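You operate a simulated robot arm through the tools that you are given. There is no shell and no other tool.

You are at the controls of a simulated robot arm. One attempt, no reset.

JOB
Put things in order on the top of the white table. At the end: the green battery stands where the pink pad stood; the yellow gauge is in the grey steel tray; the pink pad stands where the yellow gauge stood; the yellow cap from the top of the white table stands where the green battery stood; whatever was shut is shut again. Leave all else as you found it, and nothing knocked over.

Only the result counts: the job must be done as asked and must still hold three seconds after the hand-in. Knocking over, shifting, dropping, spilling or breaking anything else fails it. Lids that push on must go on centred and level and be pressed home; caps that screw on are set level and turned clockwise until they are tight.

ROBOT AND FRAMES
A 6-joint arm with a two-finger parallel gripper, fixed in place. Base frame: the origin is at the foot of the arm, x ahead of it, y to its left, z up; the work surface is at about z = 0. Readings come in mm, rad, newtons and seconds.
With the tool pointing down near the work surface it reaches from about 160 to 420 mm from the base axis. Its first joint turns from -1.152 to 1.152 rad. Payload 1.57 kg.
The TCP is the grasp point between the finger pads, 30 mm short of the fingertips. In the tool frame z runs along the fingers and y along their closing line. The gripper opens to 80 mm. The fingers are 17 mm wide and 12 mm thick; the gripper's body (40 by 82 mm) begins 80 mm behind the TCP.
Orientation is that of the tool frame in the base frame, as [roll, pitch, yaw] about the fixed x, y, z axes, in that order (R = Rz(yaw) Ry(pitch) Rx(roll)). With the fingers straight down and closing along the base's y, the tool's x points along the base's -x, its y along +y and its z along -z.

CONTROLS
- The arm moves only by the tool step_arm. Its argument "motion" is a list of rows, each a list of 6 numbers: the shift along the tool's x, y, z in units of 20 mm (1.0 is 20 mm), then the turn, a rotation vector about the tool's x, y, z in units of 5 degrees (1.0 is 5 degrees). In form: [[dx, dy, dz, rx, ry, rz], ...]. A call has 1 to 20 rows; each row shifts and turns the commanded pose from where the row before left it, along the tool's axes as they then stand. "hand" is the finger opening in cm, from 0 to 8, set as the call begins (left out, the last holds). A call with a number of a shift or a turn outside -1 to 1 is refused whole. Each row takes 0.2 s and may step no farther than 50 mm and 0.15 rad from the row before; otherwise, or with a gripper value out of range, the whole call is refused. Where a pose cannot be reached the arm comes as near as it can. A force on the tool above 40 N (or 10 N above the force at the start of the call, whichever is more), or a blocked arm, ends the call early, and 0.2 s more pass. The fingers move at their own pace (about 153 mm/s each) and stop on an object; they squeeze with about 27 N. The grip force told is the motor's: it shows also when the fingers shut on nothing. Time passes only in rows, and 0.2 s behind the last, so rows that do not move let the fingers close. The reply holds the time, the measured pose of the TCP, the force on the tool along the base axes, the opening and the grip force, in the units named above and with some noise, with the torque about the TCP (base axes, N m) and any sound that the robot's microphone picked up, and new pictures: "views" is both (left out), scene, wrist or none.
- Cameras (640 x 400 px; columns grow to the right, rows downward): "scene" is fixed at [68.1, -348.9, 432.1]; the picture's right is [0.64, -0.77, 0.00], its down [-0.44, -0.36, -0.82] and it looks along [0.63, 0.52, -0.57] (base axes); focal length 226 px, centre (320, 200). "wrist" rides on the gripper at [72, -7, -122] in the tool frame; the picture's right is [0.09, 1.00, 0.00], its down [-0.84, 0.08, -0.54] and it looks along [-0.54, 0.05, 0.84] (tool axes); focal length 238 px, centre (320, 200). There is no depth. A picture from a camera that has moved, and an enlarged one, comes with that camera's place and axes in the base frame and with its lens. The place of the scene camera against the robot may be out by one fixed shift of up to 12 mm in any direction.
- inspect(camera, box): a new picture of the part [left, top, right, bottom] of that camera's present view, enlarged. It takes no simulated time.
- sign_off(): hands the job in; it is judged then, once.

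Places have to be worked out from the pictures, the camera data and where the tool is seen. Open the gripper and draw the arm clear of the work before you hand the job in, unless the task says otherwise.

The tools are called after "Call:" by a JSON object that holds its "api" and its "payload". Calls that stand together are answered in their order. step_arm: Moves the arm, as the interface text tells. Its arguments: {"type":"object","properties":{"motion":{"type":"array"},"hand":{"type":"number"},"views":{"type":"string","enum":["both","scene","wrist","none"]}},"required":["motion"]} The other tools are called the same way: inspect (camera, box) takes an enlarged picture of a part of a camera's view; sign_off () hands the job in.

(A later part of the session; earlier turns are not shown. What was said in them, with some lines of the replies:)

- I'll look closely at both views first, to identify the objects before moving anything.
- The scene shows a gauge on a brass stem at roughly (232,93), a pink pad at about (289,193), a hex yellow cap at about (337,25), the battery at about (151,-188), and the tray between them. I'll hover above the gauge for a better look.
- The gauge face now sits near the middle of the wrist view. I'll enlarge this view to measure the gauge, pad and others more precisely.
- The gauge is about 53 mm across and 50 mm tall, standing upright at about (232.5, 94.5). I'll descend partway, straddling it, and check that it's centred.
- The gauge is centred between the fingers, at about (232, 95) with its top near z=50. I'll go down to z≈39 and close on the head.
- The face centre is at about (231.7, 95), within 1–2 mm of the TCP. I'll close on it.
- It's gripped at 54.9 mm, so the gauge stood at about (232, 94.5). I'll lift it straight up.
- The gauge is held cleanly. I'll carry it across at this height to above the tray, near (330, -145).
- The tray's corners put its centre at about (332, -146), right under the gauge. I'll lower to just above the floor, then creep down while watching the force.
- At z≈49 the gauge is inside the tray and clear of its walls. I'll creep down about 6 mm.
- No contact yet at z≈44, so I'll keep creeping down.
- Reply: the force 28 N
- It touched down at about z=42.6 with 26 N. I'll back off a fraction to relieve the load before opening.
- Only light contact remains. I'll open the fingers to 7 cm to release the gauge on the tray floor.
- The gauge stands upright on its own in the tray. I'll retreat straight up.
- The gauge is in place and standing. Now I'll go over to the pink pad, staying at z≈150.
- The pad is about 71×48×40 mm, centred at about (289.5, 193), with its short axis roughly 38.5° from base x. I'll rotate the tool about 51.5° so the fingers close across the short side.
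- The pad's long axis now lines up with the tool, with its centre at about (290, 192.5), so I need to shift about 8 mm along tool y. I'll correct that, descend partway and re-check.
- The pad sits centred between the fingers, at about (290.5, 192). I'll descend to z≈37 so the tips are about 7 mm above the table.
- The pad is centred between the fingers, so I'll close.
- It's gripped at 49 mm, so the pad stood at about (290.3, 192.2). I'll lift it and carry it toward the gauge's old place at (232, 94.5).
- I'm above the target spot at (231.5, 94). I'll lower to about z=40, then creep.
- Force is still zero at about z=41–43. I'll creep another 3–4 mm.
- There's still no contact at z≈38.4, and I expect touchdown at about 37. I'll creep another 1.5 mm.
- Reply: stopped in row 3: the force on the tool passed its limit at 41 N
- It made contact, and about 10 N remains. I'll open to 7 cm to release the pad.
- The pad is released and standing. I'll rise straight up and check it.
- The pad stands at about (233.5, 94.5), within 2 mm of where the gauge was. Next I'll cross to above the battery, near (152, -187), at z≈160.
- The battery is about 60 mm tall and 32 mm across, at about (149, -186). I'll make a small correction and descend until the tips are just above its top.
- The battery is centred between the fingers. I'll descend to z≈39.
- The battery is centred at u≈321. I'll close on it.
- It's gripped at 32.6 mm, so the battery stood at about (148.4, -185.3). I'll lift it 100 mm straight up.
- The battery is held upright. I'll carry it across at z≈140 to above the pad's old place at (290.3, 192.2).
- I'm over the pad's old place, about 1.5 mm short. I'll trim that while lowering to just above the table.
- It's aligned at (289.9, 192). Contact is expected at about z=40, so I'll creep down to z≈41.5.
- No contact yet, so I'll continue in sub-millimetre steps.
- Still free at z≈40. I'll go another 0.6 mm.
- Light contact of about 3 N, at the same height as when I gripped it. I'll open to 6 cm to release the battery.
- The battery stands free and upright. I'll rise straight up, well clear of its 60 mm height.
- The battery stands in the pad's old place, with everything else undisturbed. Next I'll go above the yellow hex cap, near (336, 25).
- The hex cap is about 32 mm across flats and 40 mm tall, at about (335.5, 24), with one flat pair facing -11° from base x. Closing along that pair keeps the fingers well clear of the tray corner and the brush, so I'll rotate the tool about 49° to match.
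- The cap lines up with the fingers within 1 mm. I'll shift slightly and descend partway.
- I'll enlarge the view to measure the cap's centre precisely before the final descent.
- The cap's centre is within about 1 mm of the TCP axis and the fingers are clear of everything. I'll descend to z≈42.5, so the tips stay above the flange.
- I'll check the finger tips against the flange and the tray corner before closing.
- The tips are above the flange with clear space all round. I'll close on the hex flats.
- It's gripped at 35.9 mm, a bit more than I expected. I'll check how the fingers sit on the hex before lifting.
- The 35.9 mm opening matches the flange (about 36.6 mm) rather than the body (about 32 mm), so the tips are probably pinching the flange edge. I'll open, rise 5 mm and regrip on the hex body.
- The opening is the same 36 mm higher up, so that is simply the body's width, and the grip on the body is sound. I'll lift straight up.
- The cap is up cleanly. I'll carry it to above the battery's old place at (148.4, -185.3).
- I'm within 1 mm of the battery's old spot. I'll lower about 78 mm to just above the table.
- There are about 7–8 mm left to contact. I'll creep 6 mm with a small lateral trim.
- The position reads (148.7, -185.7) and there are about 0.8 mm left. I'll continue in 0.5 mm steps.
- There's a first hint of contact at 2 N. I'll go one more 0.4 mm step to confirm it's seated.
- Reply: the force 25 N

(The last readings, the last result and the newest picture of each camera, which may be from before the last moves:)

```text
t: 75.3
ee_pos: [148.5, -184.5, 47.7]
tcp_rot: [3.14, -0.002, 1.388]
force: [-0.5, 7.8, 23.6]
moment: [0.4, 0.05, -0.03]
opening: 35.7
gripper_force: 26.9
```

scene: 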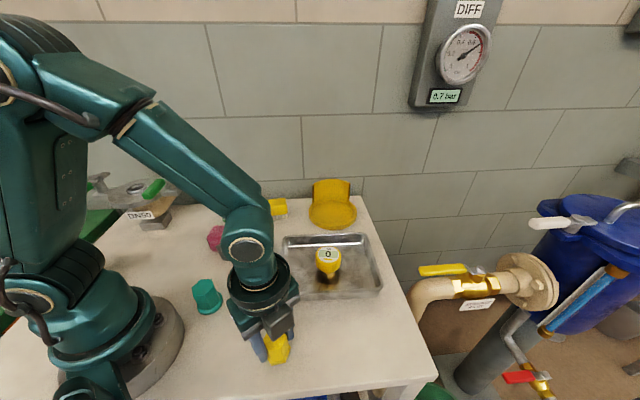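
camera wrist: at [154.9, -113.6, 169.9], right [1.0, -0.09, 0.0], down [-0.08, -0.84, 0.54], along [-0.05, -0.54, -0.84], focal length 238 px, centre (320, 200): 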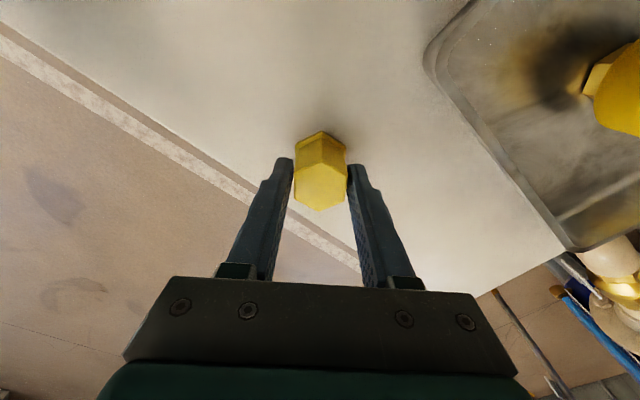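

It's firmly seated, so I'll back off 0.4 mm to relieve the load before opening.

Call:
{"api": "step_arm", "payload": {"motion": [[0, 0, -0.018, 0, 0, 0], [0, 0, 0, 0, 0, 0]], "views": "none"}}

Call:
{"api": "step_arm", "payload": {"motion": [[0, 0, 0, 0, 0, 0], [0, 0, 0, 0, 0, 0]], "hand": 6, "views": "both"}}

```text
t: 75.9
ee_pos: [149.2, -186.2, 48.2]
tcp_rot: [3.14, -0.002, 1.386]
force: [-1.8, 4.3, 12.6]
moment: [0.17, 0.1, -0.01]
opening: 35.8
gripper_force: 27.3
```

```text
t: 76.5
ee_pos: [148.2, -185.3, 47.8]
tcp_rot: [3.14, -0.002, 1.386]
force: [-0.2, -0.3, 0.1]
moment: [0.0, 0.0, -0.01]
opening: 60.0
gripper_force: 0.1
camera wrist: at [154.8, -113.6, 169.0], right [1.0, -0.09, 0.0], down [-0.08, -0.84, 0.54], along [-0.05, -0.54, -0.84], focal length 238 px, centre (320, 200)
```

scene: 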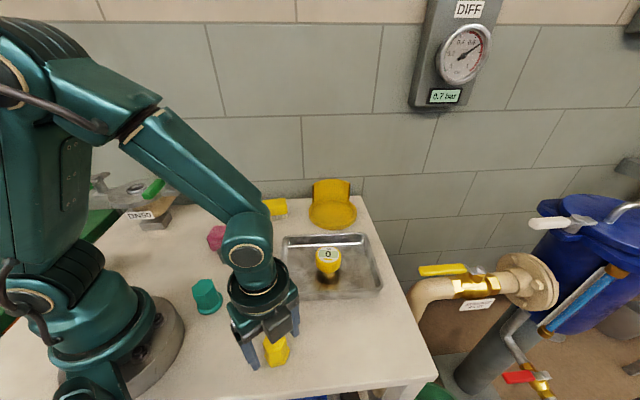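
wrist: 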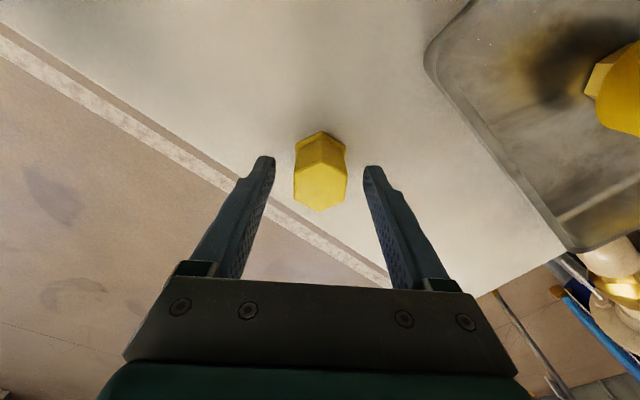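

The cap stands free at about (148.5, -185.6). I'll rise straight up and clear.

Call:
{"api": "step_arm", "payload": {"motion": [[0, 0, -0.4, 0, 0, 0], [0, 0, -0.8, 0, 0, 0], [0, 0, -0.9, 0, 0, 0], [0, 0, -0.9, 0, 0, 0], [0, 0, -0.9, 0, 0, 0], [0, 0, -0.9, 0, 0, 0], [0, 0, -0.9, 0, 0, 0], [0, 0, -0.5, 0, 0, 0], [0, 0, 0, 0, 0, 0]], "views": "both"}}

```text
t: 78.5
ee_pos: [148.1, -185.4, 172.5]
tcp_rot: [3.14, 0.0, 1.388]
force: [0.1, 0.4, 0.1]
moment: [0.02, 0.02, 0.02]
opening: 60.0
gripper_force: 0.1
camera wrist: at [154.7, -113.4, 294.0], right [1.0, -0.09, 0.0], down [-0.08, -0.84, 0.54], along [-0.05, -0.54, -0.84], focal length 238 px, centre (320, 200)
```

scene: 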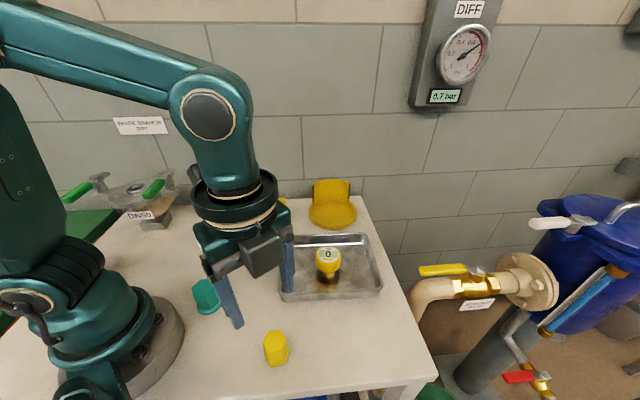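
wrist: 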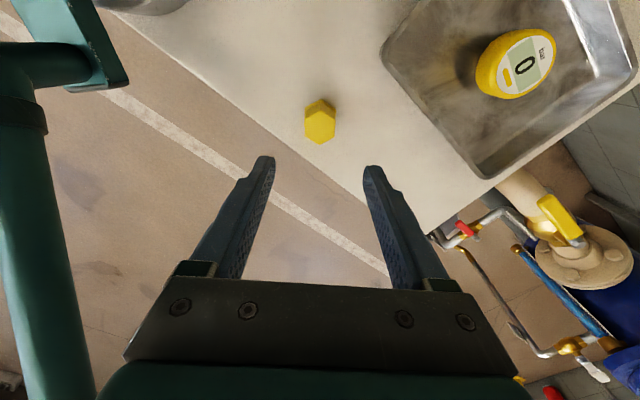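

The cap stands where the battery was. I'll bring the arm back high over the middle, clear of the work, and check the whole table.

Call:
{"api": "step_arm", "payload": {"motion": [[0.5, 0.1, -0.6, 0, 0, 0], [0.95, 0.195, -0.5, 0, 0, 0], [0.95, 0.195, -0.4, 0, 0, 0], [0.95, 0.195, -0.4, 0, 0, 0], [0.95, 0.195, -0.4, 0, 0, 0], [0.95, 0.195, -0.4, 0, 0, 0], [0.95, 0.195, -0.4, 0, 0, 0], [0.95, 0.195, -0.4, 0, 0, 0], [0.95, 0.195, -0.4, 0, 0, 0], [0.95, 0.195, -0.3, 0, 0, 0], [0.95, 0.195, -0.2, 0, 0, 0], [0.5, 0.1, 0, 0, 0, 0], [0, 0, 0, 0, 0, 0], [0, 0, 0, 0, 0, 0]], "hand": 8, "views": "both"}}

```text
t: 81.5
ee_pos: [228.2, 12.5, 260.8]
tcp_rot: [3.14, 0.0, 1.387]
force: [0.0, -0.4, -0.2]
moment: [0.01, 0.04, 0.03]
opening: 80.4
gripper_force: 0.0
camera wrist: at [235.1, 85.2, 382.1], right [1.0, -0.09, 0.0], down [-0.08, -0.84, 0.54], along [-0.05, -0.54, -0.84], focal length 238 px, centre (320, 200)
```

scene: 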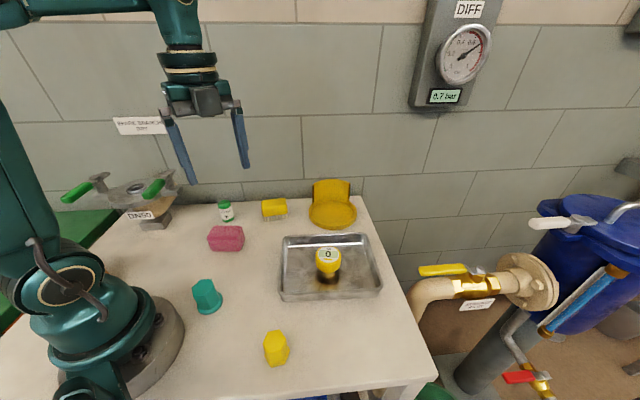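
wrist: 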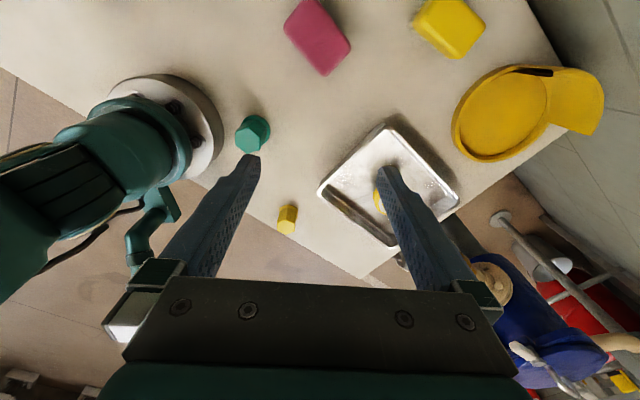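

I'll take a final close look at the table to confirm everything is upright and nothing else has moved.

Call:
{"api": "inspect", "payload": {"camera": "scene", "box": [180, 160, 400, 300]}}

Call:
{"api": "inspect", "payload": {"camera": "scene", "box": [150, 240, 400, 400]}}

```text
2.86 times, centred on (290, 230) of scene
camera zoom: at [68.1, -348.9, 432.1], right [0.64, -0.77, 0.0], down [-0.44, -0.36, -0.82], along [0.63, 0.52, -0.57], focal length 647 px, centre (406, 114)
```

zoom: 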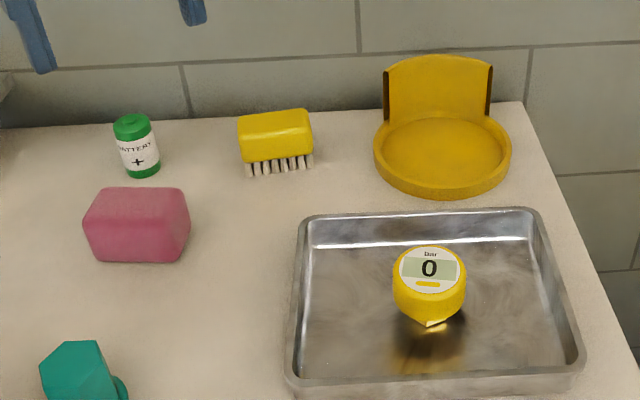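

```text
2.50 times, centred on (275, 320) of scene
camera zoom: at [68.1, -348.9, 432.1], right [0.64, -0.77, 0.0], down [-0.44, -0.36, -0.82], along [0.63, 0.52, -0.57], focal length 566 px, centre (432, -100)
```

zoom: 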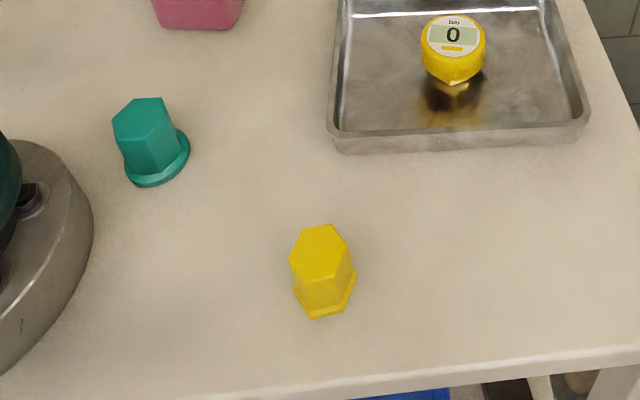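

Everything matches the job: the gauge stands in the tray, the pad is where the gauge was, the battery is where the pad was, and the cap is where the battery was. The teal cap, brush, dish and tray haven't moved, nothing was opened, and the arm is clear with the gripper open, so I'm handing in.

Call:
{"api": "sign_off", "payload": {}}

```text
The job is handed in.
```

The job is handed in, and the final pictures show everything where you asked:

| Item | Where it is now | How close |
|---|---|---|
| Yellow gauge | Standing upright near the middle of the grey steel tray | – |
| Pink pad | Where the gauge stood | Within about 2 mm |
| Green battery | Where the pad stood, upright | Within about 1 mm |
| Yellow hex cap | Where the battery stood, upright | Within about 1 mm |

The distances are my estimates from the camera and arm readings.

The teal cap, brush, yellow dish and tray look the same as at the start, and nothing was knocked over. I opened nothing during the job, so there was nothing to shut again. The arm is drawn back high over the table with the gripper open.
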